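You operate a simulated robot arm through the tools that you are given. There is no shell and no other tool. Be economical: measure what you need, move in short steps, check, and stop when the job is done.

You run a simulated two-armed robot. Do the job below in one go: nothing can be reset, and whatever is moved stays where it is left.

## Task
Cap the jar marked teal, load it into the shaker and set the stroke to 30 mm.
Fine: screw its own cap tight before it goes in and keep its coat in it; close the hood, leave the shaker off and the other jars open. Set down upright: what you pick out.

It is judged by the outcome, as a careful person would: the job done as asked, and still so three seconds after it is handed in. It fails if anything else is knocked over, pushed out of place, dropped, spilled or broken. A push-on lid holds only when it is set on centred and level and pressed home; a screw cap is set on level and turned clockwise until tight.

## Robot
Two 7-joint arms with two-finger parallel grippers on one trunk, on a base that drives. Base frame: it is fixed to the floor where the robot stands at the start and does not move with it; the origin is under the middle of the robot, x ahead of it, y to its left, z up; the surface under the hand at the start is at about z = 860. Readings come in mm, degrees, newtons and seconds.
The left shoulder is at the start at [70, 134, 1291], the right one opposite. With the tool pointing down near the work surface each hand reaches from about 100 to 620 mm from the robot's upright axis, wherever it stands, measured 20 degrees to its own side. Places, roughly: blue button [400, 600, 900]; blue cap (6x6x2 cm) [600, 200, 900]; clear hood [800, 700, 1100]; green button [400, 900, 900]; green cap (6x6x2 cm) [600, 400, 900]; inside of the orange holder [600, 700, 900]; shaker switch [400, 800, 900]; stroke dial [600, 500, 900]; teal cap (6x6x2 cm) [600, 0, 900]. Payload 1.57 kg a hand.
The tool frame of a hand sits at the grasp point between the pads (the TCP): z along the fingers, y along the line on which they close. The tips reach 30 mm beyond it. Largest opening 80 mm; finger width 17, thickness 12; the body of the gripper, 40 by 82 mm, starts 80 mm behind the TCP.
Orientation is that of the tool frame in the base frame, as [roll, pitch, yaw] about the fixed x, y, z axes, in that order (R = Rz(yaw) Ry(pitch) Rx(roll)). With the fingers straight down and closing along the base's y, the tool's x points along the base's -x, its y along +y and its z along -z.

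## Interface
- The arms move only by the tool move_arm. It takes "left_moves", "right_moves" or both (then of equal length, played together; a hand with none holds still); each is a list of rows, each a list of 7 numbers: the shift along the tool's x, y, z in units of 25 mm (1.0 is 25 mm), then the turn, a rotation vector about the tool's x, y, z in units of 4 degrees (1.0 is 4 degrees), then the closure, from 0 (fully open) to 1 (shut). In form: [[x, y, z, rx, ry, rz, gripper], ...]. A call has 1 to 8 rows; each row shifts and turns the commanded pose from where the row before left it, along the tool's axes as they then stand. A call with a number of a shift or a turn outside -1 to 1 is refused whole. Each row takes 0.2 s and may step no farther than 50 mm and 8.6 degrees from the row before; otherwise, or with a gripper value out of range, the whole call is refused. A pose out of reach is approached as far as the arm can. The call stops where the force on the tool passes 50 N (or 10 N more than at its start, if that is more) or the arm is blocked; 0.2 s more then pass. The fingers move at their own pace (about 153 mm/s each) and stop on an object; they squeeze with about 22 N. The grip force told is the motor's: it shows also when the fingers shut on nothing. Time passes only in rows, and 0.2 s behind the last, so rows that do not move let the fingers close. It gives the time, the measured TCP pose, the force on the tool (base axes), the opening and the grip force at its end, in the units of the frame above (readings bear some noise), with the torque about the TCP (base axes, N m) and any sound that the robot's microphone picked up.
- Cameras (640 x 400 px; columns grow to the right, rows downward): "scene" is now at [120.5, 48.7, 1512.4]; the picture's right is [0.55, -0.83, 0.00], its down [-0.54, -0.36, -0.76] and it looks along [0.64, 0.42, -0.64] (base axes); focal length 214 px, centre (320, 200). "left" rides on the left gripper at [72, 7, -122] in its tool frame; the picture's right is [-0.09, 1.00, 0.00], its down [-0.84, -0.08, -0.54] and it looks along [-0.54, -0.05, 0.84] (tool axes); focal length 238 px, centre (320, 200). "right" rides on the right gripper at [72, -7, -122] in its tool frame; the picture's right is [0.09, 1.00, 0.00], its down [-0.84, 0.08, -0.54] and it looks along [-0.54, 0.05, 0.84] (tool axes); focal length 238 px, centre (320, 200). There is no depth. A picture from a camera that has moved, and an enlarged one, comes with that camera's place and axes in the base frame and with its lens.
- grab_frame(camera): a new picture of that camera. No time passes.
- slide_trunk(by): slides the trunk up (or, below 0, down) by that many mm; the arms and the scene camera ride with it, the base frame stays. It gives what a move gives, with no picture.
- drive_base(legs): drives the robot by 1 to 6 legs, each [ahead, left, turn to the left] in mm, mm and degrees, along the robot's own axes; the way and the turn of a leg run together, so that a leg with both is an arc; at most 1500 mm and 180 degrees a leg. The arms and the cameras ride along, it lands a little off, and it stops where it bumps. It gives what a move gives.
- aim_head(pan, tilt): turns the head with the scene camera to pan (to the left, within 86 degrees either way) and tilt (down, from -29 to 69), counted from straight ahead of the robot. It gives what a move gives.
- close_up(camera, box): a new picture of the part [left, top, right, bottom] of that camera's present view, enlarged. No time passes.
- finish_job(): hands the job in; it is judged then, once.

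Work in short steps. Places have to be worked out from the pictures, the camera data and where the tool is seen: move nearer, look again, correct. Check each grasp and each placing, and mend what went wrong. You have 120 turns and 108 pictures in all, those below and enlarged ones among them. Open the grippers and draw the arms clear of the work before you hand the job in, unless the task says otherwise; then end with one line.

The tools are called after "Request:" as a command line: name --argument value ..., lists and objects as JSON in quotes. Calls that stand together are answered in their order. move_arm: Moves the arms, as the interface text tells. Its arguments: {"type":"object","properties":{"left_moves":{"type":"array","items":{"type":"array","items":{"type":"number"}}},"right_moves":{"type":"array","items":{"type":"array","items":{"type":"number"}}}},"required":[]} The other tools are called the same way: slide_trunk (by) slides the trunk up or down; drive_base (legs) drives the base; aim_head (pan, tilt) turns the head that bears the scene camera; grab_frame (camera) takes a picture; close_up (camera, box) takes an enlarged picture of a part of a camera's view; finish_job () hands the job in.

At the start:

```text
time_s: 0.0
left_tool_pos: [200.3, 262.3, 1398.3]
left_tcp_rot: [-179.9, 0.1, -179.8]
left_ft_force: [0.6, -0.1, 0.6]
left_wrist_torque: [0.01, -0.03, -0.02]
left_gripper_width: 80.2
left_grip_force: 0.0
right_tool_pos: [383.9, 64.6, 1336.8]
right_tcp_rot: [180.0, 0.0, -180.0]
right_ft_force: [-0.4, 0.4, 0.5]
right_wrist_torque: [0.02, 0.0, 0.01]
right_gripper_width: 80.3
right_grip_force: 0.0
trunk travel left (down, up): [-864.0, 76.0]
robot x, y, heading: [-2.7, -1.0, 0.0]
head pan, tilt: [33.4, 40.1]
```

scene: 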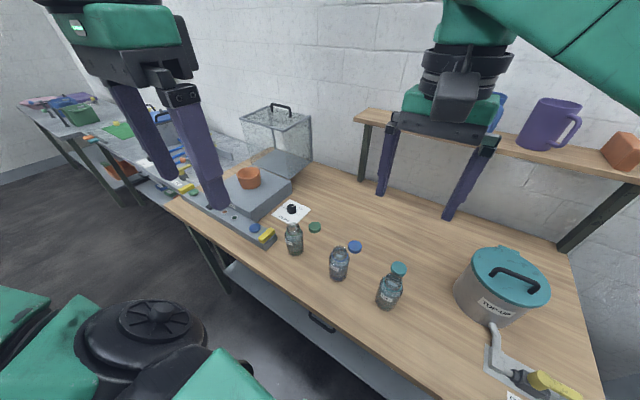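
right: 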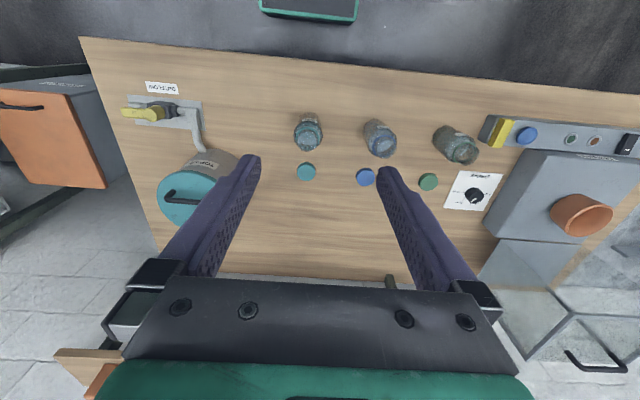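
left: 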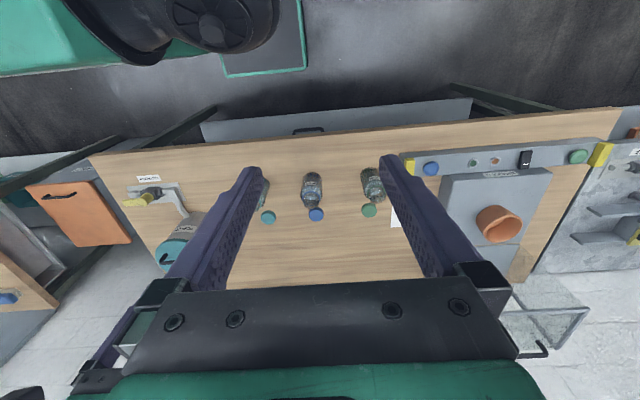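

I'll start with enlarged looks at the jars, the shaker and the dial.

Request:
close_up --camera "scene" --box '[260, 190, 440, 320]'

Request:
close_up --camera "scene" --box '[150, 90, 330, 260]'

Request:
close_up --camera "right" --box '[420, 90, 640, 250]'

Request:
close_up --camera "right" --box '[110, 70, 410, 240]'

```text
3.08 times, centred on (350, 255) of scene
camera zoom: at [120.5, 48.7, 1512.4], right [0.55, -0.83, 0.0], down [-0.54, -0.36, -0.76], along [0.64, 0.42, -0.64], focal length 660 px, centre (228, 31)
```

zoom: 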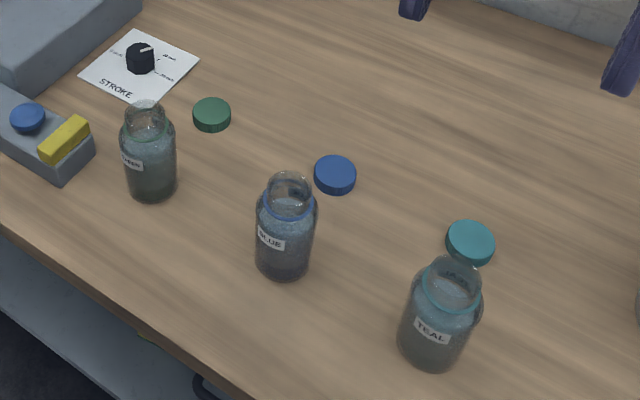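

```text
2.35 times, centred on (240, 175) of scene
camera zoom: at [120.5, 48.7, 1512.4], right [0.55, -0.83, 0.0], down [-0.54, -0.36, -0.76], along [0.64, 0.42, -0.64], focal length 505 px, centre (508, 259)
```

zoom: 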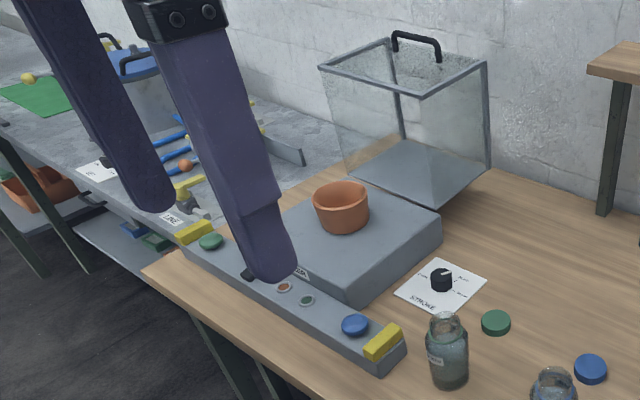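

```text
2.50 times, centred on (530, 170) of right
camera zoom: at [313.1, 57.6, 1460.0], right [-0.09, 1.0, 0.0], down [0.84, 0.08, 0.54], along [0.54, 0.05, -0.84], focal length 596 px, centre (-205, 275)
```

zoom: 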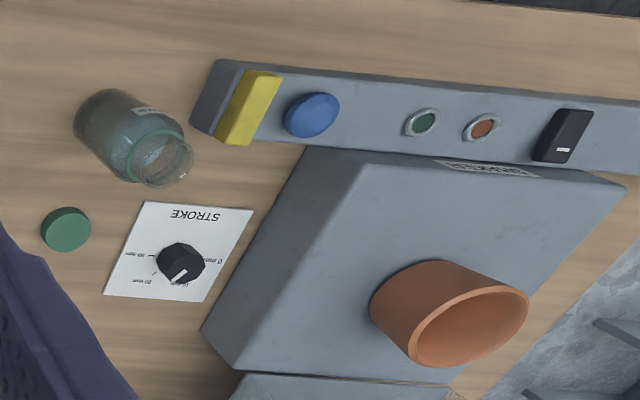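

```text
2.13 times, centred on (260, 155) of right
camera zoom: at [313.1, 57.6, 1460.0], right [-0.09, 1.0, 0.0], down [0.84, 0.08, 0.54], along [0.54, 0.05, -0.84], focal length 508 px, centre (448, 296)
```

zoom: 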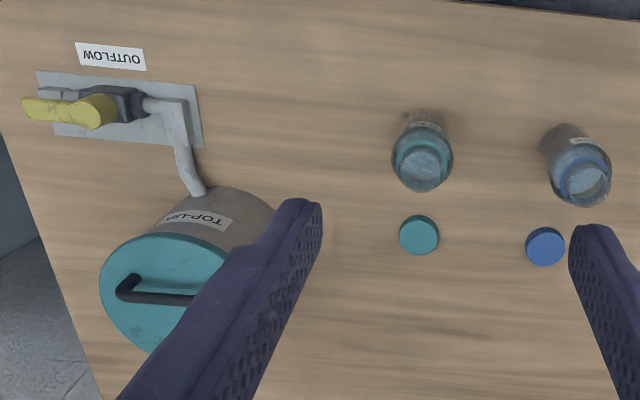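

The teal jar is near (475, 45), its cap near (600, 47), the dial near (628, 534) and the holder near (600, 740). I'll move the right hand above the teal cap for a closer look.

Request:
move_arm --right_moves '[[-1, 0, 1, 0, 0, 0, 0], [-1, 0, 1, 0, 0, 0, 0], [-1, 0, 1, 0, 0, 0, 0], [-1, -0.1, 1, 0, 0, 0, 0], [-1, -0.1, 1, 0, 0, 0, 0], [-1, -0.1, 1, 0, 0, 0, 0], [-1, -0.2, 1, 0, 0, 0, 0], [-1, -0.2, 1, 0, 0, 0, 0]]'

Request:
grab_frame --camera "right"

Request:
close_up --camera "scene" --box '[340, 220, 460, 320]'

```text
time_s: 1.8
left_tool_pos: [200.5, 261.7, 1397.8]
left_tcp_rot: [180.0, 0.1, -179.9]
left_ft_force: [-0.5, 0.0, 0.4]
left_wrist_torque: [-0.01, 0.0, 0.0]
left_gripper_width: 80.2
left_grip_force: 0.1
right_tool_pos: [556.4, 43.8, 1141.9]
right_tcp_rot: [180.0, 0.0, -179.9]
right_ft_force: [1.6, -0.4, 0.5]
right_wrist_torque: [0.05, 0.0, 0.01]
right_gripper_width: 80.3
right_grip_force: 0.1
right hand out of reach, approached as far as the arm can: row 7, 8
trunk travel left (down, up): [-864.0, 76.0]
robot x, y, heading: [-3.4, -2.4, 0.2]
head pan, tilt: [33.4, 40.1]
```

```text
100 pictures are left
camera right: at [485.1, 37.3, 1265.8], right [-0.09, 1.0, 0.0], down [0.84, 0.08, 0.54], along [0.54, 0.05, -0.84], focal length 238 px, centre (320, 200)
```

right: 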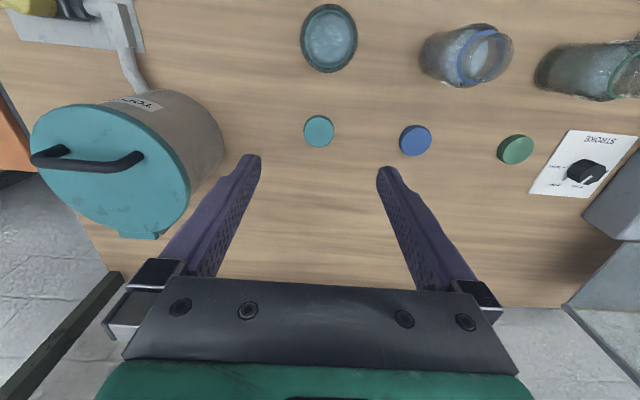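

```text
4.00 times, centred on (400, 270) of scene
camera zoom: at [121.4, 47.0, 1512.4], right [0.55, -0.83, 0.0], down [-0.54, -0.35, -0.76], along [0.64, 0.42, -0.64], focal length 858 px, centre (0, -80)
```

zoom: 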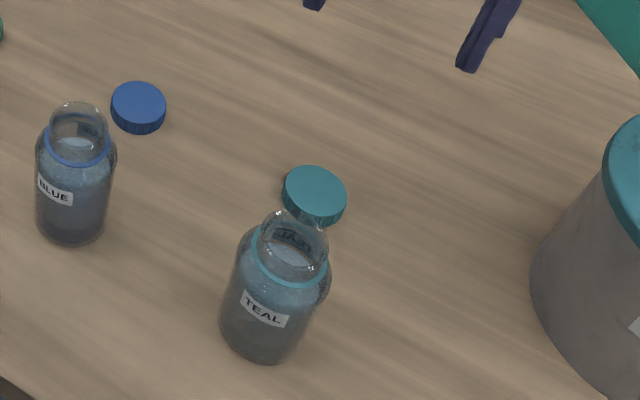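

The right hand runs out of reach at x≈556, while the cap sits at (600, 46), z≈880 on top. I'll drive a little ahead, carefully.

Request:
drive_base --legs '[[70, 0, 0]]'

Request:
aim_head --pan 0 --tilt 50

Request:
grab_frame --camera "scene"

```text
time_s: 2.8
left_tool_pos: [257.7, 262.1, 1398.9]
left_tcp_rot: [-179.9, 0.7, -179.9]
left_ft_force: [-0.5, -0.1, 0.3]
left_wrist_torque: [-0.02, -0.07, 0.01]
left_gripper_width: 79.9
left_grip_force: 0.0
right_tool_pos: [617.5, 46.0, 1147.0]
right_tcp_rot: [-179.9, 0.5, 180.0]
right_ft_force: [-0.8, -0.6, 0.6]
right_wrist_torque: [-0.01, -0.04, -0.02]
right_gripper_width: 80.1
right_grip_force: 0.0
trunk travel left (down, up): [-864.0, 76.0]
robot x, y, heading: [69.0, -1.5, -0.1]
head pan, tilt: [33.4, 40.1]
```

```text
time_s: 3.8
left_tool_pos: [270.9, 262.6, 1396.9]
left_tcp_rot: [-179.9, 0.0, -180.0]
left_ft_force: [-0.3, -0.1, -0.2]
left_wrist_torque: [-0.01, 0.01, -0.01]
left_gripper_width: 80.0
left_grip_force: 0.1
right_tool_pos: [626.5, 45.7, 1141.8]
right_tcp_rot: [179.9, -0.1, -180.0]
right_ft_force: [-0.1, -0.3, -0.3]
right_wrist_torque: [0.0, 0.02, 0.02]
right_gripper_width: 80.1
right_grip_force: 0.1
trunk travel left (down, up): [-864.0, 76.0]
robot x, y, heading: [70.3, 0.7, -0.1]
head pan, tilt: [0.0, 50.0]
```

```text
98 pictures are left
camera scene: at [198.0, 1.9, 1498.3], right [0.0, -1.0, 0.0], down [-0.77, 0.0, -0.64], along [0.64, 0.0, -0.77], focal length 214 px, centre (320, 200)
```

scene: 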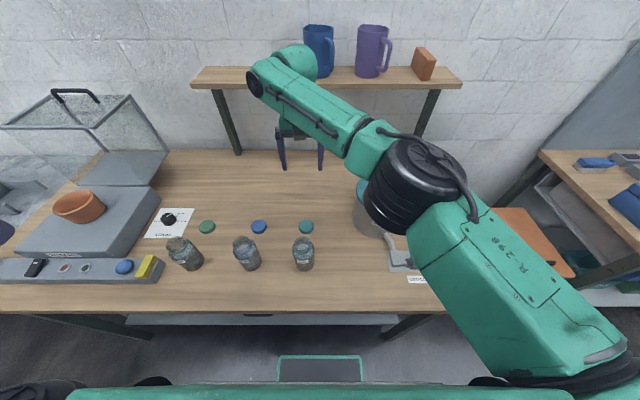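

The robot is at x=70 and the right TCP at (626, 46, 1142). I'll step back toward x=600 and down, to see how the command responds.

Request:
move_arm --right_moves '[[1, 0, 1, 0, 0, 0, 0], [0, 0, 1, 0, 0, 0, 0], [0, 0, 1, 0, 0, 0, 0], [0, 0, 1, 0, 0, 0, 0]]'

Request:
grab_frame --camera "right"

```text
time_s: 4.8
left_tool_pos: [269.5, 262.5, 1398.8]
left_tcp_rot: [-179.9, 0.0, 180.0]
left_ft_force: [0.1, -0.2, 0.0]
left_wrist_torque: [0.0, 0.01, 0.0]
left_gripper_width: 80.0
left_grip_force: 0.0
right_tool_pos: [599.5, 45.8, 1042.4]
right_tcp_rot: [-180.0, -0.1, 179.9]
right_ft_force: [0.3, -0.5, -0.3]
right_wrist_torque: [0.03, 0.01, 0.03]
right_gripper_width: 80.4
right_grip_force: 0.0
trunk travel left (down, up): [-864.0, 76.0]
robot x, y, heading: [68.8, 0.8, 0.1]
head pan, tilt: [0.0, 50.0]
```

```text
97 pictures are left
camera right: at [528.8, 38.3, 1166.4], right [-0.09, 1.0, 0.0], down [0.84, 0.08, 0.54], along [0.54, 0.05, -0.84], focal length 238 px, centre (320, 200)
```

right: 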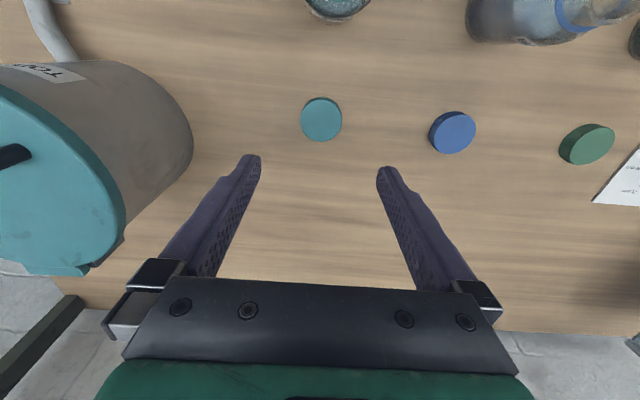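

The cap is centred at about (601, 46) with a diameter near 50 mm. I'll lower the hand over it.

Request:
move_arm --right_moves '[[-0.06, 0, 1, 0, 0, 0, 0], [0, 0, 1, 0, 0, 0, 0], [0, 0, 1, 0, 0, 0, 0], [0, 0, 1, 0, 0, 0, 0], [0, 0, 1, 0, 0, 0, 0], [0, 0, 0.76, 0, 0, 0, 0]]'

Request:
grab_frame --camera "right"

```text
time_s: 6.2
left_tool_pos: [269.1, 261.5, 1398.4]
left_tcp_rot: [-179.9, 0.1, -180.0]
left_ft_force: [-0.1, -1.1, 0.0]
left_wrist_torque: [0.01, -0.01, 0.0]
left_gripper_width: 79.9
left_grip_force: 0.1
right_tool_pos: [595.4, 42.3, 899.4]
right_tcp_rot: [-180.0, 0.0, -180.0]
right_ft_force: [-0.6, 0.4, 1.0]
right_wrist_torque: [0.05, -0.01, 0.04]
right_gripper_width: 80.0
right_grip_force: 0.0
right hand out of reach, approached as far as the arm can: row 6
trunk travel left (down, up): [-864.0, 76.0]
robot x, y, heading: [68.5, -2.4, -0.2]
head pan, tilt: [0.0, 50.0]
```

```text
96 pictures are left
camera right: at [524.4, 35.5, 1023.4], right [-0.09, 1.0, 0.0], down [0.84, 0.08, 0.54], along [0.54, 0.05, -0.84], focal length 238 px, centre (320, 200)
```

right: 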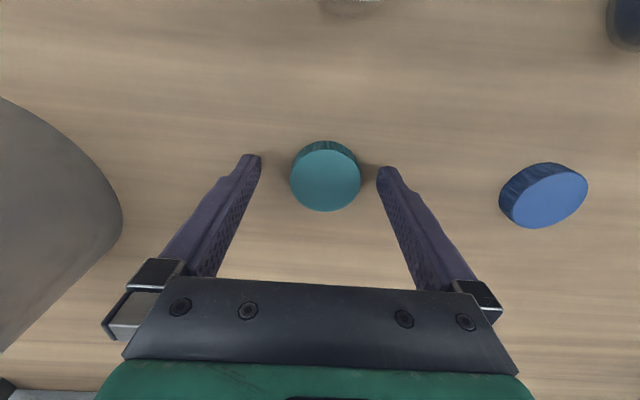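

The hand is just short of the cap at (600, 46.5). I'll raise it 100 mm and lower the trunk by the same amount, for more reach.

Request:
move_arm --right_moves '[[0, 0, -1, 0, 0, 0, 0], [0, 0, -1, 0, 0, 0, 0], [0, 0, -1, 0, 0, 0, 0], [0, 0, -1, 0, 0, 0, 0]]'

Request:
slide_trunk --by -80

```text
time_s: 7.2
left_tool_pos: [269.6, 261.8, 1397.4]
left_tcp_rot: [-179.8, 0.1, -180.0]
left_ft_force: [1.0, 0.8, 0.5]
left_wrist_torque: [0.01, -0.03, 0.01]
left_gripper_width: 80.0
left_grip_force: 0.1
right_tool_pos: [595.3, 43.3, 999.6]
right_tcp_rot: [-179.9, 0.1, 179.9]
right_ft_force: [0.5, -0.3, -0.5]
right_wrist_torque: [0.0, -0.02, -0.03]
right_gripper_width: 79.7
right_grip_force: 0.1
trunk travel left (down, up): [-864.0, 76.0]
robot x, y, heading: [71.3, 1.0, 0.1]
head pan, tilt: [0.0, 50.0]
```

```text
time_s: 8.4
left_tool_pos: [269.9, 262.7, 1318.4]
left_tcp_rot: [-179.9, 0.1, -179.8]
left_ft_force: [0.1, -0.5, 0.2]
left_wrist_torque: [0.02, 0.0, 0.0]
left_gripper_width: 80.0
left_grip_force: 0.0
right_tool_pos: [595.6, 43.9, 919.5]
right_tcp_rot: [180.0, 0.1, -180.0]
right_ft_force: [0.3, 0.4, 0.3]
right_wrist_torque: [-0.01, 0.02, 0.02]
right_gripper_width: 79.9
right_grip_force: 0.1
trunk travel left (down, up): [-784.0, 156.0]
robot x, y, heading: [68.8, 0.8, 0.1]
head pan, tilt: [0.0, 50.0]
```

Next I correct by +5 mm in x and +2.5 mm in y, go down to z≈894 and close on the cap.

Request:
move_arm --right_moves '[[-0.2, 0.1, 0.5, 0, 0, 0, 0], [0, 0, 0.52, 0, 0, 0, 0], [0, 0, 0, 0, 0, 0, 0.5], [0, 0, 0, 0, 0, 0, 1], [0, 0, 0, 0, 0, 0, 1]]'

Request:
grab_frame --camera "right"

```text
time_s: 9.6
left_tool_pos: [268.1, 260.8, 1317.5]
left_tcp_rot: [-179.9, 0.0, 179.9]
left_ft_force: [-0.6, 0.1, -0.4]
left_wrist_torque: [-0.03, -0.02, -0.03]
left_gripper_width: 80.0
left_grip_force: 0.0
right_tool_pos: [604.7, 39.7, 894.6]
right_tcp_rot: [-179.6, 0.2, 179.5]
right_ft_force: [1.6, 0.5, 4.3]
right_wrist_torque: [0.1, -0.04, -0.05]
right_gripper_width: 51.7
right_grip_force: 21.5
trunk travel left (down, up): [-784.0, 156.0]
robot x, y, heading: [69.4, 0.4, 0.1]
head pan, tilt: [0.0, 50.0]
```

```text
95 pictures are left
camera right: at [532.3, 33.9, 1017.5], right [-0.08, 1.0, -0.01], down [0.84, 0.07, 0.55], along [0.54, 0.04, -0.84], focal length 238 px, centre (320, 200)
```

right: 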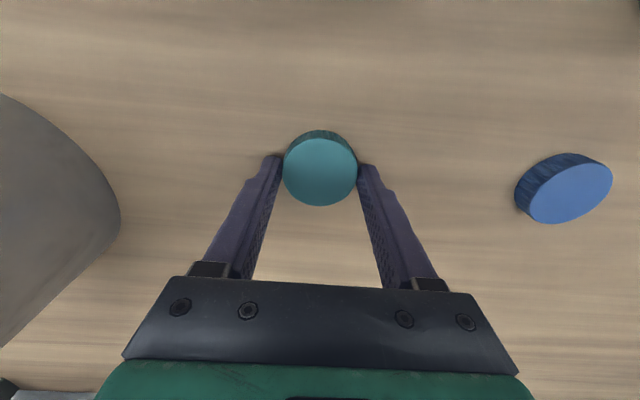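

The cap is held at 51.7 mm. I'll lift it aside to the right, and at the same time bring the left hand down and yaw it, ready to hold the jar from the front.

Request:
move_arm --right_moves '[[0, 0, -1, 0, 0, 0, 1], [0, 0, -1, 0, 0, 0, 1], [0, -0.5, -1, 0, 0, 0, 1], [0, -0.5, -1, 0, 0, 0, 1], [0, -0.5, -1, 0, 0, 0, 1], [0, -0.5, -1, 0, 0, 0, 1], [0, -0.5, -0.5, 0, 0, 0, 1], [0, -0.5, 0, 0, 0, 0, 1]]' --left_moves '[[0, 0, 1, 0, 0, 0.75, 0], [0, 0, 1, 0, 0, 0.75, 0], [0, 0, 1, 0, 0, 0.75, 0], [0, 0, 1, 0, 0, 0.75, 0], [0, 0, 1, 0, 0, 0.75, 0], [0, 0, 1, 0, 0, 0.75, 0], [0, 0, 1, 0, 0, 0.75, 0], [0, 0, 1, 0, 0, 0.75, 0]]'

```text
time_s: 11.4
left_tool_pos: [271.4, 260.7, 1119.3]
left_tcp_rot: [-180.0, 0.2, 156.0]
left_ft_force: [-0.4, 0.2, 0.0]
left_wrist_torque: [0.02, 0.0, -0.01]
left_gripper_width: 80.1
left_grip_force: 0.0
right_tool_pos: [600.7, -28.6, 1056.9]
right_tcp_rot: [-180.0, 0.0, 180.0]
right_ft_force: [0.9, -0.1, 0.0]
right_wrist_torque: [0.05, 0.0, 0.02]
right_gripper_width: 51.9
right_grip_force: 22.0
right hand out of reach, approached as far as the arm can: row 5
trunk travel left (down, up): [-784.0, 156.0]
robot x, y, heading: [67.9, -0.6, 0.3]
head pan, tilt: [0.0, 50.0]
```

Yaw is right. Now I pitch the left hand by 60° toward forward.

Request:
move_arm --left_moves '[[0, 0, 0, 0, -1, 0, 0], [0, 0, 0, 0, -1, 0, 0], [0, 0, 0, 0, -1, 0, 0], [0, 0, 0, 0, -1, 0, 0], [0, 0, 0, 0, -1, 0, 0], [0, 0, 0, 0, -1, 0, 0], [0, 0, 0, 0, -1, 0, 0], [0, 0, 0, 0, -1, 0, 0]]'

Request:
move_arm --left_moves '[[0, 0, 0, 0, -1, 0, 0], [0, 0, 0, 0, -1, 0, 0], [0, 0, 0, 0, -1, 0, 0], [0, 0, 0, 0, -1, 0, 0], [0, 0, 0, 0, -1, 0, 0], [0, 0, 0, 0, -1, 0, 0], [0, 0, 0, 0, -1, 0, 0]]'

Request:
grab_frame --camera "left"

```text
time_s: 13.2
left_tool_pos: [307.3, 261.5, 1145.9]
left_tcp_rot: [-179.7, 28.4, 157.4]
left_ft_force: [-0.1, -0.8, -0.2]
left_wrist_torque: [0.0, 0.03, -0.04]
left_gripper_width: 80.0
left_grip_force: 0.1
left hand out of reach, approached as far as the arm can: row 2, 4, 5, 6, 7, 8
right_tool_pos: [600.6, -28.1, 1056.5]
right_tcp_rot: [180.0, 0.0, 180.0]
right_ft_force: [0.1, 0.4, 0.0]
right_wrist_torque: [0.02, 0.0, 0.01]
right_gripper_width: 51.8
right_grip_force: 21.5
trunk travel left (down, up): [-784.0, 156.0]
robot x, y, heading: [68.8, 1.1, -0.1]
head pan, tilt: [0.0, 50.0]
```

```text
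time_s: 14.8
left_tool_pos: [318.3, 254.6, 1173.8]
left_tcp_rot: [-177.8, 41.2, 158.0]
left_ft_force: [-0.3, 0.0, -0.4]
left_wrist_torque: [0.03, 0.01, -0.03]
left_gripper_width: 79.7
left_grip_force: 0.0
left hand out of reach, approached as far as the arm can: row 1, 2, 3, 4, 5, 6, 7
right_tool_pos: [600.1, -29.3, 1057.1]
right_tcp_rot: [-179.9, 0.0, -179.9]
right_ft_force: [1.3, 0.9, -0.4]
right_wrist_torque: [-0.03, 0.0, -0.01]
right_gripper_width: 51.4
right_grip_force: 22.5
trunk travel left (down, up): [-784.0, 156.0]
robot x, y, heading: [69.3, 2.2, -0.1]
head pan, tilt: [0.0, 50.0]
```

```text
94 pictures are left
camera left: at [197.8, 315.2, 1217.4], right [0.46, 0.89, 0.03], down [0.23, -0.15, 0.96], along [0.86, -0.43, -0.28], focal length 238 px, centre (320, 200)
```

left: 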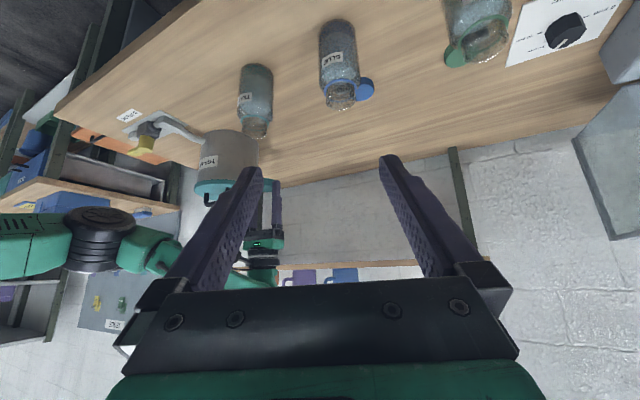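

The left hand is cramped so near the body. I'll back the robot up 100 mm (the cap clears the jars by about 60 mm), then finish the pitch.

Request:
drive_base --legs '[[-100, 0, 0]]'

Request:
move_arm --left_moves '[[0, 0, 1, 0, 0, 0, 0], [0, 0, 1, 0, 0, 0, 0], [0, 0, 1, 0, 0, 0, 0], [0, 0, 1, 0, 0, 0, 0], [0, 0, 0, 0, -1, 0, 0], [0, 0, 0, 0, -1, 0, 0], [0, 0, 0, 0, -1, 0, 0], [0, 0, 0, 0, -1, 0, 0]]'

```text
time_s: 15.9
left_tool_pos: [220.4, 254.3, 1172.3]
left_tcp_rot: [-177.7, 41.0, 158.0]
left_ft_force: [0.4, -0.3, 0.0]
left_wrist_torque: [0.0, -0.01, -0.03]
left_gripper_width: 80.0
left_grip_force: 0.1
right_tool_pos: [502.2, -29.2, 1056.6]
right_tcp_rot: [-180.0, 0.0, -179.9]
right_ft_force: [-0.4, -0.6, 0.5]
right_wrist_torque: [0.0, -0.02, -0.01]
right_gripper_width: 51.5
right_grip_force: 21.7
trunk travel left (down, up): [-784.0, 156.0]
robot x, y, heading: [-29.7, -0.9, -0.2]
head pan, tilt: [0.0, 50.0]
```

```text
time_s: 17.7
left_tool_pos: [216.7, 247.6, 1223.8]
left_tcp_rot: [-176.8, 57.0, 159.3]
left_ft_force: [-0.1, -0.2, 0.5]
left_wrist_torque: [0.01, 0.01, -0.01]
left_gripper_width: 80.2
left_grip_force: 0.0
left hand out of reach, approached as far as the arm can: row 1, 2, 3, 4, 5, 6, 7, 8
right_tool_pos: [501.9, -27.9, 1057.7]
right_tcp_rot: [180.0, 0.0, 180.0]
right_ft_force: [0.5, -0.4, -0.5]
right_wrist_torque: [0.01, 0.01, 0.05]
right_gripper_width: 51.3
right_grip_force: 22.0
trunk travel left (down, up): [-784.0, 156.0]
robot x, y, heading: [-32.6, -0.5, 0.2]
head pan, tilt: [0.0, 50.0]
```

The pitch now reads 57°. I'll try moving straight ahead in base x to leave the cramped spot.

Request:
move_arm --left_moves '[[-0.5, 0.36, 0.8, 0, 0, 0, 0], [-0.5, 0.36, 0.8, 0, 0, 0, 0], [-0.5, 0.36, 0.8, 0, 0, 0, 0], [-0.5, 0.36, 0.8, 0, 0, 0, 0]]'

```text
time_s: 18.7
left_tool_pos: [313.5, 235.3, 1223.9]
left_tcp_rot: [-176.8, 57.1, 159.2]
left_ft_force: [-0.2, 0.4, -0.6]
left_wrist_torque: [-0.02, -0.04, 0.04]
left_gripper_width: 79.8
left_grip_force: 0.1
left hand out of reach, approached as far as the arm can: row 1, 3
right_tool_pos: [502.1, -28.6, 1055.8]
right_tcp_rot: [180.0, -0.2, 179.9]
right_ft_force: [-0.3, 0.4, 0.0]
right_wrist_torque: [0.02, 0.03, -0.01]
right_gripper_width: 51.3
right_grip_force: 22.0
trunk travel left (down, up): [-784.0, 156.0]
robot x, y, heading: [-26.0, -1.8, 0.1]
head pan, tilt: [0.0, 50.0]
```

It moves freely now. Next I bring the left hand down to a pre-grasp spot about 110 mm short of the jar and look.

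Request:
move_arm --left_moves '[[0.59, -0.47, 0.99, 0, 0, 0, 0], [0.59, -0.47, 0.99, 0, 0, 0, 0], [0.59, -0.47, 0.99, 0, 0, 0, 0], [0.59, -0.47, 0.99, 0, 0, 0, 0], [0.59, -0.47, 0.99, 0, 0, 0, 0], [0.59, -0.47, 0.99, 0, 0, 0, 0], [0.59, -0.47, 0.99, 0, 0, 0, 0]]'

Request:
grab_frame --camera "left"

Request:
grab_frame --camera "scene"

```text
time_s: 20.3
left_tool_pos: [358.5, 182.4, 1133.3]
left_tcp_rot: [-176.8, 57.1, 159.0]
left_ft_force: [0.0, 0.4, -0.6]
left_wrist_torque: [0.01, 0.01, 0.01]
left_gripper_width: 79.8
left_grip_force: 0.1
left hand out of reach, approached as far as the arm can: row 2, 3, 4, 5, 6, 7
right_tool_pos: [500.8, -28.9, 1057.6]
right_tcp_rot: [179.9, 0.1, 179.9]
right_ft_force: [0.4, 0.3, -0.1]
right_wrist_torque: [0.0, -0.01, 0.0]
right_gripper_width: 51.7
right_grip_force: 22.1
trunk travel left (down, up): [-784.0, 156.0]
robot x, y, heading: [-26.1, 0.0, -0.2]
head pan, tilt: [0.0, 50.0]
```

```text
93 pictures are left
camera left: at [231.4, 245.9, 1138.6], right [0.44, 0.89, 0.05], down [-0.02, -0.04, 1.0], along [0.9, -0.44, 0.0], focal length 238 px, centre (320, 200)
```

left: 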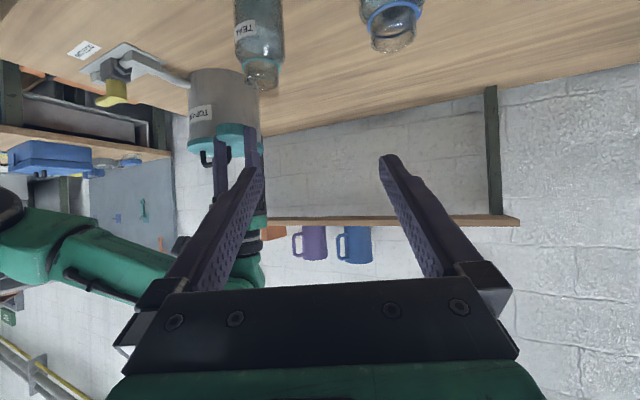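

```text
92 pictures are left
camera scene: at [95.8, 1.5, 1418.5], right [0.0, -1.0, 0.0], down [-0.77, 0.0, -0.64], along [0.64, 0.0, -0.77], focal length 214 px, centre (320, 200)
```

scene: 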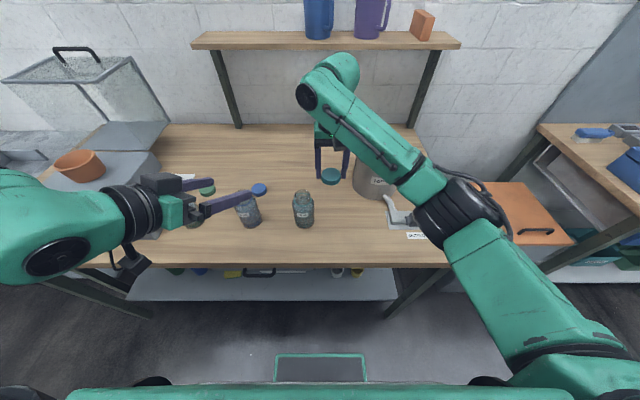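

The wrist seems to be at its limit because the shoulder sits high above the work. I'll raise the right hand with the cap, then lower the trunk so the left forearm comes in flatter.

Request:
move_arm --right_moves '[[0, 0, -1, 0, 0, 0, 1], [0, 0, -1, 0, 0, 0, 1], [0, 0, -1, 0, 0, 0, 1], [0, 0, -1, 0, 0, 0, 1], [0, 0, -1, 0, 0, 0, 1], [0, 0, -1, 0, 0, 0, 1], [0, 0, -1, 0, 0, 0, 1], [0, 0, -1, 0, 0, 0, 1]]'

Request:
slide_trunk --by -170

Request:
grab_frame --camera "left"

```text
time_s: 22.1
left_tool_pos: [358.6, 183.5, 1133.0]
left_tcp_rot: [-176.8, 57.1, 159.2]
left_ft_force: [0.3, 0.1, -0.2]
left_wrist_torque: [0.01, -0.03, 0.0]
left_gripper_width: 80.0
left_grip_force: 0.1
right_tool_pos: [499.7, -26.8, 1245.1]
right_tcp_rot: [-180.0, 0.1, 179.9]
right_ft_force: [0.2, 1.1, -0.5]
right_wrist_torque: [0.0, 0.02, 0.02]
right_gripper_width: 51.7
right_grip_force: 21.8
right hand out of reach, approached as far as the arm can: row 8
trunk travel left (down, up): [-784.0, 156.0]
robot x, y, heading: [-29.3, 0.1, 0.0]
head pan, tilt: [0.0, 50.0]
```

```text
time_s: 24.0
left_tool_pos: [359.9, 183.6, 961.8]
left_tcp_rot: [-176.9, 57.2, 159.1]
left_ft_force: [0.4, 0.3, -0.1]
left_wrist_torque: [0.01, 0.01, 0.0]
left_gripper_width: 80.0
left_grip_force: 0.1
right_tool_pos: [500.5, -28.6, 1074.9]
right_tcp_rot: [180.0, 0.1, -180.0]
right_ft_force: [-0.4, -0.6, 0.2]
right_wrist_torque: [0.0, 0.0, 0.04]
right_gripper_width: 51.6
right_grip_force: 22.2
trunk travel left (down, up): [-614.0, 326.0]
robot x, y, heading: [-30.8, -4.0, 0.0]
head pan, tilt: [0.0, 50.0]
```

```text
91 pictures are left
camera left: at [231.9, 246.3, 968.4], right [0.44, 0.89, 0.05], down [-0.02, -0.04, 1.0], along [0.9, -0.44, 0.0], focal length 238 px, centre (320, 200)
```

left: 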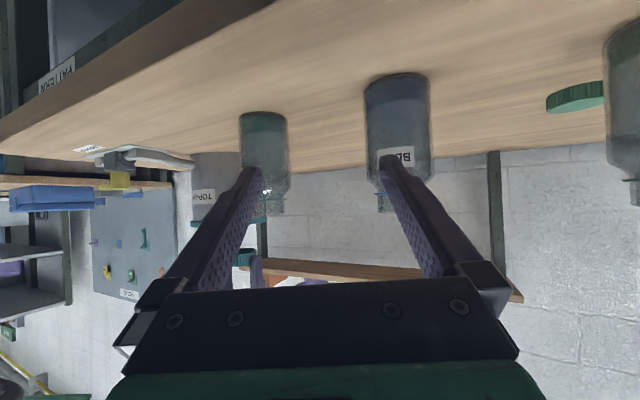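

The picture confirms the teal jar at (476, 46), 62–64 mm in diameter and about 118 mm tall. I'll line the left hand up 95 mm short of it.

Request:
move_arm --left_moves '[[-0.37, -0.78, 0.72, 0, 0, 0, 0], [-0.37, -0.78, 0.72, 0, 0, 0, 0], [-0.37, -0.78, 0.72, 0, 0, 0, 0], [-0.37, -0.78, 0.72, 0, 0, 0, 0]]'

Request:
grab_frame --camera "left"

```text
time_s: 25.0
left_tool_pos: [403.1, 76.8, 957.1]
left_tcp_rot: [-176.8, 56.9, 159.2]
left_ft_force: [-0.2, 0.6, -0.2]
left_wrist_torque: [-0.03, -0.03, 0.02]
left_gripper_width: 79.9
left_grip_force: 0.1
right_tool_pos: [502.2, -29.2, 1073.0]
right_tcp_rot: [179.9, 0.0, 180.0]
right_ft_force: [0.2, 0.7, -0.4]
right_wrist_torque: [-0.01, 0.02, -0.02]
right_gripper_width: 51.5
right_grip_force: 22.3
trunk travel left (down, up): [-614.0, 326.0]
robot x, y, heading: [-27.2, -0.8, -0.0]
head pan, tilt: [0.0, 50.0]
```

```text
90 pictures are left
camera left: at [275.9, 140.4, 962.5], right [0.44, 0.9, 0.05], down [-0.02, -0.04, 1.0], along [0.9, -0.44, 0.0], focal length 238 px, centre (320, 200)
```

left: 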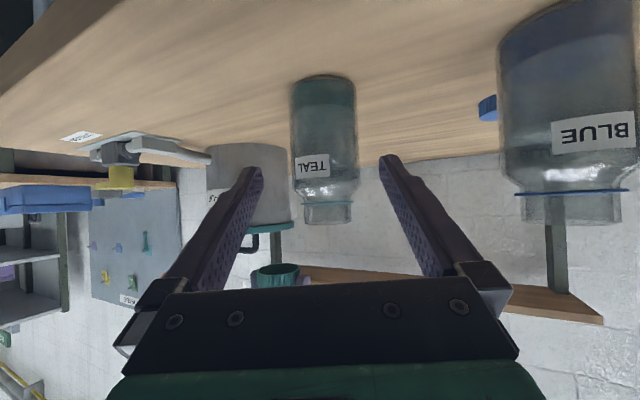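

The jar is nearly centred between the fingers, about 3.5 mm to the +y side; its rim is at z≈982. I'll advance around it, keeping the fingers open.

Request:
move_arm --left_moves '[[0, 0.14, 0.7, 0, 0, 0, 0], [0, 0, 0.8, 0, 0, 0, 0], [0, 0, 0.8, 0, 0, 0, 0], [0, 0, 0.8, 0, 0, 0, 0], [0, 0, 0.65, 0, 0, 0, 0]]'

Request:
grab_frame --camera "left"

```text
time_s: 26.2
left_tool_pos: [474.7, 48.1, 905.4]
left_tcp_rot: [-176.8, 57.0, 159.1]
left_ft_force: [0.1, -0.2, 0.1]
left_wrist_torque: [0.01, 0.0, 0.01]
left_gripper_width: 80.0
left_grip_force: 0.0
right_tool_pos: [499.9, -29.5, 1073.9]
right_tcp_rot: [-180.0, 0.1, 180.0]
right_ft_force: [0.0, 0.0, 0.2]
right_wrist_torque: [-0.01, 0.01, 0.02]
right_gripper_width: 51.5
right_grip_force: 21.9
trunk travel left (down, up): [-614.0, 326.0]
robot x, y, heading: [-28.0, -0.2, 0.1]
head pan, tilt: [0.0, 50.0]
```

```text
89 pictures are left
camera left: at [347.7, 112.4, 910.9], right [0.44, 0.89, 0.05], down [-0.02, -0.04, 1.0], along [0.9, -0.44, 0.0], focal length 238 px, centre (320, 200)
```

left: 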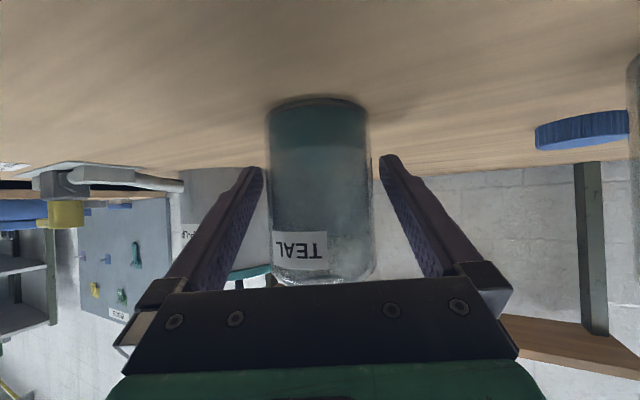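

The jar is centred between the fingers. Closing on it.

Request:
move_arm --left_moves '[[0, 0, 0, 0, 0, 0, 0.12], [0, 0, 0, 0, 0, 0, 0.2], [0, 0, 0, 0, 0, 0, 1], [0, 0, 0, 0, 0, 0, 1]]'

Request:
grab_frame --camera "scene"

Request:
grab_frame --camera "right"

```text
time_s: 27.2
left_tool_pos: [473.5, 48.8, 905.2]
left_tcp_rot: [-176.9, 57.2, 159.1]
left_ft_force: [0.6, -1.3, 0.2]
left_wrist_torque: [0.05, -0.06, -0.03]
left_gripper_width: 64.0
left_grip_force: 21.8
right_tool_pos: [500.8, -28.6, 1073.7]
right_tcp_rot: [-179.9, 0.2, 179.9]
right_ft_force: [0.5, 0.1, 0.0]
right_wrist_torque: [0.01, 0.01, -0.05]
right_gripper_width: 51.4
right_grip_force: 22.3
trunk travel left (down, up): [-614.0, 326.0]
robot x, y, heading: [-32.5, 1.4, 0.3]
head pan, tilt: [0.0, 50.0]
```

```text
88 pictures are left
camera scene: at [96.9, 1.8, 1248.4], right [0.0, -1.0, 0.0], down [-0.77, 0.0, -0.64], along [0.64, 0.0, -0.77], focal length 214 px, centre (320, 200)
```

scene: 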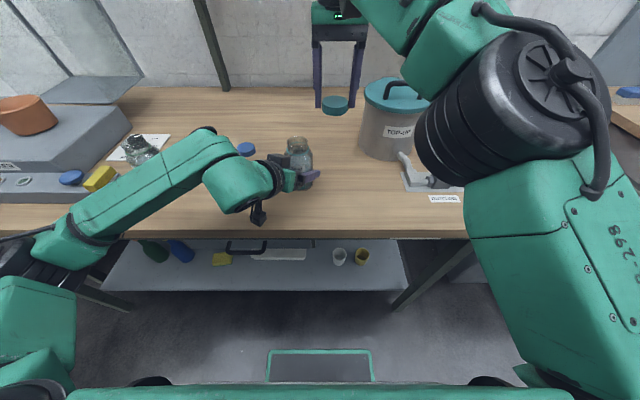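

```text
87 pictures are left
camera right: at [429.8, -36.1, 1197.8], right [-0.09, 1.0, 0.0], down [0.84, 0.08, 0.54], along [0.54, 0.05, -0.84], focal length 238 px, centre (320, 200)
```

right: 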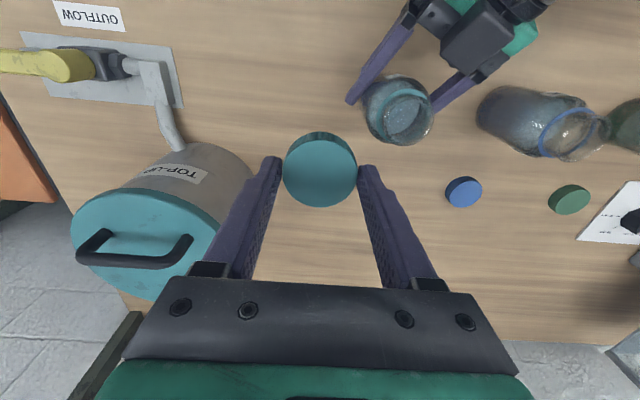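

The jar is held at 64 mm. I'll enlarge the right camera's view to locate the jar mouth and the cap in the fingers precisely.

Request:
close_up --camera "right" --box '[270, 60, 450, 220]'

```text
2.50 times, centred on (360, 140) of right
camera zoom: at [429.8, -36.1, 1197.8], right [-0.09, 1.0, 0.0], down [0.84, 0.08, 0.54], along [0.54, 0.05, -0.84], focal length 596 px, centre (220, 350)
```

zoom: 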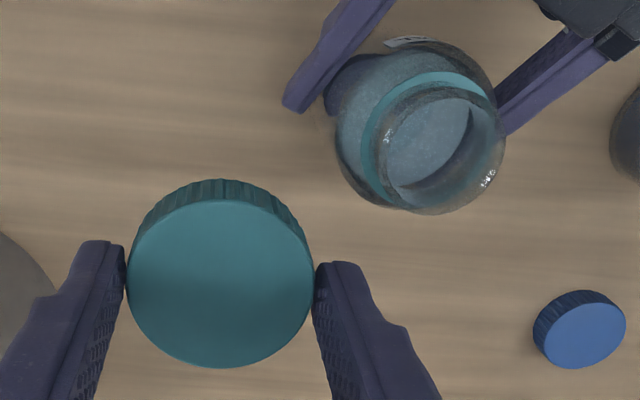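

The mouth centre is about (477, 47) and the cap is nearly centred on the right TCP. I'll bring the cap over the jar, then pre-turn the hand counter-clockwise for a long clockwise stroke.

Request:
move_arm --right_moves '[[0.25, 0.77, 0, 0, 0, 0, 1], [0.25, 0.77, 0, 0, 0, 0, 1], [0.24, 0.77, 0, 0, 0, 0, 1], [0.24, 0.75, 0, 0, 0, 0, 1], [0, 0, 0, 0, 0, -1, 1], [0, 0, 0, 0, 0, -1, 1], [0, 0, 0, 0, 0, -1, 1], [0, 0, 0, 0, 0, -1, 1]]'

Request:
move_arm --right_moves '[[0, 0, 0, 0, 0, -1, 1], [0, 0, 0, 0, 0, -1, 1], [0, 0, 0, 0, 0, -1, 1], [0, 0, 0, 0, 0, -1, 1], [0, 0, 0, 0, 0, -1, 1], [0, 0, 0, 0, 0, -1, 1], [0, 0, 0, 0, 0, -1, 1], [0, 0, 0, 0, 0, -1, 1]]'

Request:
grab_frame --camera "right"

```text
time_s: 29.0
left_tool_pos: [473.9, 49.9, 907.1]
left_tcp_rot: [-176.9, 57.1, 159.0]
left_ft_force: [-0.7, 0.3, 1.4]
left_wrist_torque: [0.12, -0.04, -0.01]
left_gripper_width: 63.4
left_grip_force: 22.2
right_tool_pos: [468.9, 42.8, 1075.8]
right_tcp_rot: [-179.9, 0.1, -164.0]
right_ft_force: [0.1, -0.3, -0.6]
right_wrist_torque: [-0.01, 0.0, 0.02]
right_gripper_width: 51.4
right_grip_force: 21.7
right hand out of reach, approached as far as the arm can: row 3, 4
trunk travel left (down, up): [-614.0, 326.0]
robot x, y, heading: [-31.3, -3.1, -0.2]
head pan, tilt: [0.0, 50.0]
```

```text
time_s: 30.8
left_tool_pos: [474.1, 49.5, 906.8]
left_tcp_rot: [-177.0, 57.1, 159.1]
left_ft_force: [1.1, 2.0, 2.3]
left_wrist_torque: [0.2, -0.09, -0.01]
left_gripper_width: 63.5
left_grip_force: 22.0
right_tool_pos: [469.3, 43.2, 1074.7]
right_tcp_rot: [-179.9, 0.3, -132.0]
right_ft_force: [0.9, 0.5, -0.8]
right_wrist_torque: [0.01, 0.0, -0.02]
right_gripper_width: 51.5
right_grip_force: 22.3
trunk travel left (down, up): [-614.0, 326.0]
robot x, y, heading: [-29.6, -3.3, -0.0]
head pan, tilt: [0.0, 50.0]
```

```text
85 pictures are left
camera right: at [426.2, -15.3, 1198.0], right [-0.8, 0.6, 0.0], down [0.5, 0.67, 0.55], along [0.33, 0.44, -0.84], focal length 238 px, centre (320, 200)
```

right: 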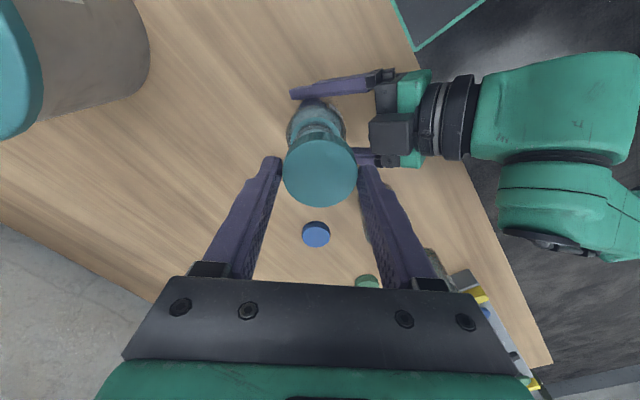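

The hand came up slightly short at this height: (469, 43) against a target of (477, 47.5). I'll lower to z≈1030, where reach is better, and correct.

Request:
move_arm --right_moves '[[0, 0, 0.9, 0, 0, 0, 1], [0, 0, 0.9, 0, 0, 0, 1], [-0.33, -0.1, 0, 0, 0, 0, 1], [0, 0, 0, 0, 0, -1, 1], [0, 0, 0, 0, 0, -1, 1], [0, 0, 0, 0, 0, -1, 1], [0, 0, 0, 0, 0, -1, 1], [0, 0, 0, 0, 0, -1, 1]]'

Request:
close_up --camera "right" --box '[240, 80, 400, 230]'

Request:
close_up --camera "scene" --box '[240, 80, 380, 220]'

Request:
close_up --camera "left" --box '[220, 150, 420, 350]'

```text
time_s: 32.6
left_tool_pos: [474.0, 47.8, 905.6]
left_tcp_rot: [-176.9, 57.3, 159.0]
left_ft_force: [2.5, -1.0, 5.9]
left_wrist_torque: [0.16, -0.21, -0.04]
left_gripper_width: 63.3
left_grip_force: 21.5
right_tool_pos: [476.8, 47.5, 1029.5]
right_tcp_rot: [-179.9, 0.1, -112.0]
right_ft_force: [0.6, 0.2, -0.1]
right_wrist_torque: [-0.01, -0.02, -0.01]
right_gripper_width: 51.6
right_grip_force: 21.7
trunk travel left (down, up): [-614.0, 326.0]
robot x, y, heading: [-33.8, -0.3, 0.2]
head pan, tilt: [0.0, 50.0]
```

```text
2.67 times, centred on (320, 155) of right
camera zoom: at [456.7, -22.2, 1153.2], right [-0.96, 0.29, 0.0], down [0.24, 0.8, 0.54], along [0.16, 0.52, -0.84], focal length 636 px, centre (320, 320)
```

zoom: 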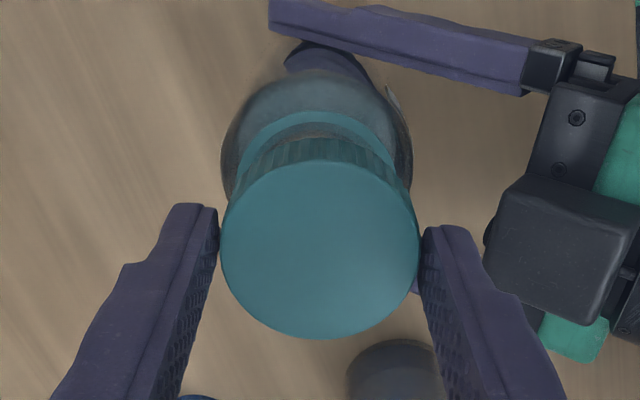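

```text
2.86 times, centred on (310, 150) of scene
camera zoom: at [96.2, 1.5, 1248.5], right [0.0, -1.0, 0.0], down [-0.77, 0.0, -0.64], along [0.64, 0.0, -0.77], focal length 613 px, centre (349, 343)
```

zoom: 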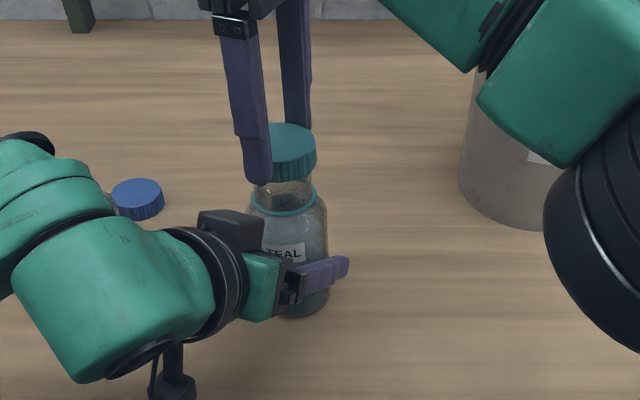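

```text
2.00 times, centred on (320, 250) of left
camera zoom: at [347.0, 112.3, 911.7], right [0.44, 0.89, 0.05], down [-0.02, -0.04, 1.0], along [0.9, -0.44, 0.0], focal length 477 px, centre (320, 100)
```

zoom: 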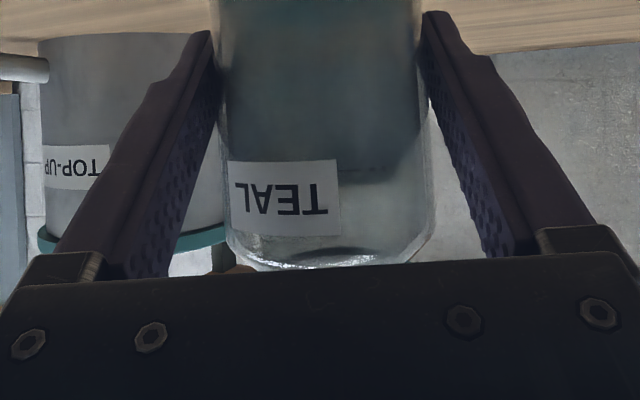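

The cap looks centred over the neck from both views. I'll lower it in small steps until I feel contact.

Request:
move_arm --right_moves '[[0, 0, 0.25, 0, 0, 0, 1], [0, 0, 0.25, 0, 0, 0, 1], [0, 0, 0.1, 0, 0, 0, 1], [0, 0, 0, 0, 0, 0, 1]]'

Request:
move_arm --right_moves '[[0, 0, 0.1, 0, 0, 0, 1], [0, 0, 0, 0, 0, 0, 1]]'

```text
time_s: 33.6
left_tool_pos: [473.2, 49.8, 906.4]
left_tcp_rot: [-177.0, 57.0, 159.0]
left_ft_force: [9.5, -1.3, 1.7]
left_wrist_torque: [0.34, -0.37, -0.14]
left_gripper_width: 63.5
left_grip_force: 22.3
right_tool_pos: [475.5, 47.4, 1017.9]
right_tcp_rot: [-179.7, 0.4, -111.9]
right_ft_force: [0.8, 0.4, 21.7]
right_wrist_torque: [0.28, -0.35, -0.03]
right_gripper_width: 51.1
right_grip_force: 22.3
trunk travel left (down, up): [-614.0, 326.0]
robot x, y, heading: [-26.2, 4.3, -0.2]
head pan, tilt: [0.0, 50.0]
```

```text
time_s: 34.2
left_tool_pos: [472.2, 48.6, 906.4]
left_tcp_rot: [-177.0, 57.1, 159.1]
left_ft_force: [9.3, 0.3, 0.9]
left_wrist_torque: [0.42, -0.05, -0.1]
left_gripper_width: 63.1
left_grip_force: 21.3
right_tool_pos: [475.3, 48.2, 1013.4]
right_tcp_rot: [-179.8, 0.1, -112.0]
right_ft_force: [-1.9, 0.6, 22.8]
right_wrist_torque: [0.23, -0.38, 0.01]
right_gripper_width: 51.7
right_grip_force: 22.3
trunk travel left (down, up): [-614.0, 326.0]
robot x, y, heading: [-29.3, -1.7, 0.2]
head pan, tilt: [0.0, 50.0]
```

Contact with a torque showing the push is off toward +x/+y, so the cap sits a little too far to −x/−y. I'll lift 8 mm, shift (+2.5, +1.7) and look.

Request:
move_arm --right_moves '[[0, 0, -0.3, 0, 0, 0, 1], [-0.1, -0.067, 0, 0, 0, 0, 1], [0, 0, 0, 0, 0, 0, 1]]'

Request:
close_up --camera "right" --box '[240, 80, 400, 230]'

Request:
close_up --camera "scene" --box '[280, 110, 340, 170]'

```text
time_s: 35.0
left_tool_pos: [472.5, 49.9, 906.6]
left_tcp_rot: [-176.9, 57.2, 159.2]
left_ft_force: [-1.4, 2.9, 6.3]
left_wrist_torque: [0.28, -0.09, 0.05]
left_gripper_width: 63.2
left_grip_force: 22.2
right_tool_pos: [479.1, 50.7, 1019.0]
right_tcp_rot: [-179.9, 0.1, -112.0]
right_ft_force: [0.2, 0.3, -0.1]
right_wrist_torque: [0.0, -0.01, -0.02]
right_gripper_width: 51.7
right_grip_force: 21.7
trunk travel left (down, up): [-614.0, 326.0]
robot x, y, heading: [-28.4, 0.4, 0.2]
head pan, tilt: [0.0, 50.0]
```

```text
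2.67 times, centred on (320, 155) of right
camera zoom: at [458.5, -19.9, 1143.0], right [-0.96, 0.29, 0.0], down [0.24, 0.8, 0.54], along [0.16, 0.52, -0.84], focal length 636 px, centre (320, 320)
```

zoom: 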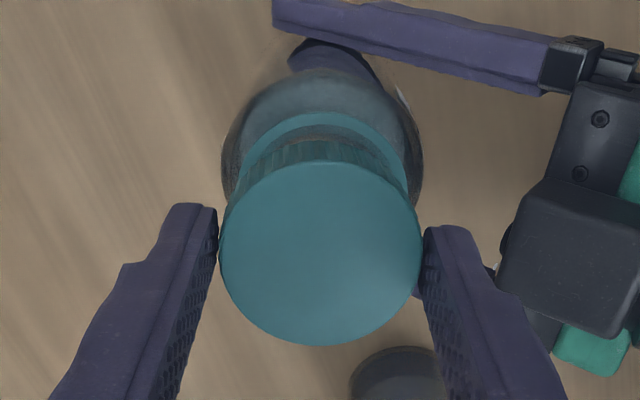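

```text
6.67 times, centred on (310, 140) of scene
camera zoom: at [95.3, 2.2, 1248.6], right [0.0, -1.0, 0.0], down [-0.77, 0.0, -0.64], along [0.64, 0.0, -0.77], focal length 1430 px, centre (387, 600)
```

zoom: 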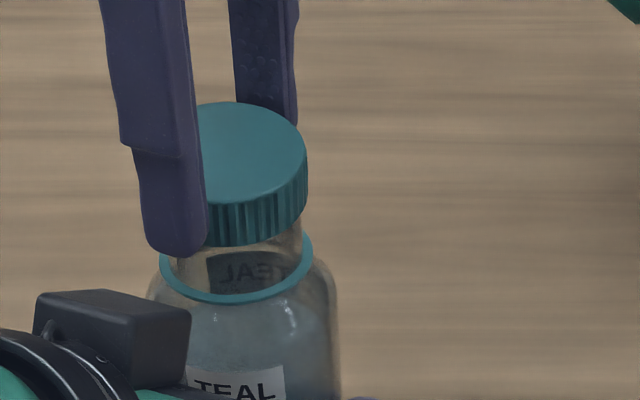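

Both views now show the cap aligned with the neck to within about a millimetre. I'll lower again gently.

Request:
move_arm --right_moves '[[0, 0, 0.15, 0, 0, 0, 1], [0, 0, 0.1, 0, 0, 0, 1], [0, 0, 0, 0, 0, 0, 1]]'

Request:
move_arm --right_moves '[[0, 0, 0.1, 0, 0, 0, 1], [0, 0, 0, 0, 0, 0, 1]]'

```text
time_s: 35.8
left_tool_pos: [472.7, 49.2, 906.6]
left_tcp_rot: [-176.9, 57.2, 159.1]
left_ft_force: [-1.7, 1.5, 5.9]
left_wrist_torque: [0.28, 0.0, 0.07]
left_gripper_width: 63.2
left_grip_force: 22.3
right_tool_pos: [478.7, 50.0, 1013.5]
right_tcp_rot: [-180.0, 0.1, -111.9]
right_ft_force: [0.2, -0.5, -0.4]
right_wrist_torque: [0.05, -0.01, -0.03]
right_gripper_width: 51.7
right_grip_force: 22.1
trunk travel left (down, up): [-614.0, 326.0]
robot x, y, heading: [-29.5, 0.7, 0.1]
head pan, tilt: [0.0, 50.0]
```

```text
time_s: 36.4
left_tool_pos: [472.9, 49.9, 906.9]
left_tcp_rot: [-176.8, 57.2, 159.1]
left_ft_force: [-1.6, 1.8, 4.7]
left_wrist_torque: [0.25, -0.03, 0.1]
left_gripper_width: 63.3
left_grip_force: 22.3
right_tool_pos: [478.0, 49.7, 1011.3]
right_tcp_rot: [-179.9, 0.1, -112.0]
right_ft_force: [0.0, 0.6, 0.3]
right_wrist_torque: [-0.02, -0.02, -0.02]
right_gripper_width: 51.6
right_grip_force: 22.0
trunk travel left (down, up): [-614.0, 326.0]
robot x, y, heading: [-33.0, -0.8, 0.1]
head pan, tilt: [0.0, 50.0]
```

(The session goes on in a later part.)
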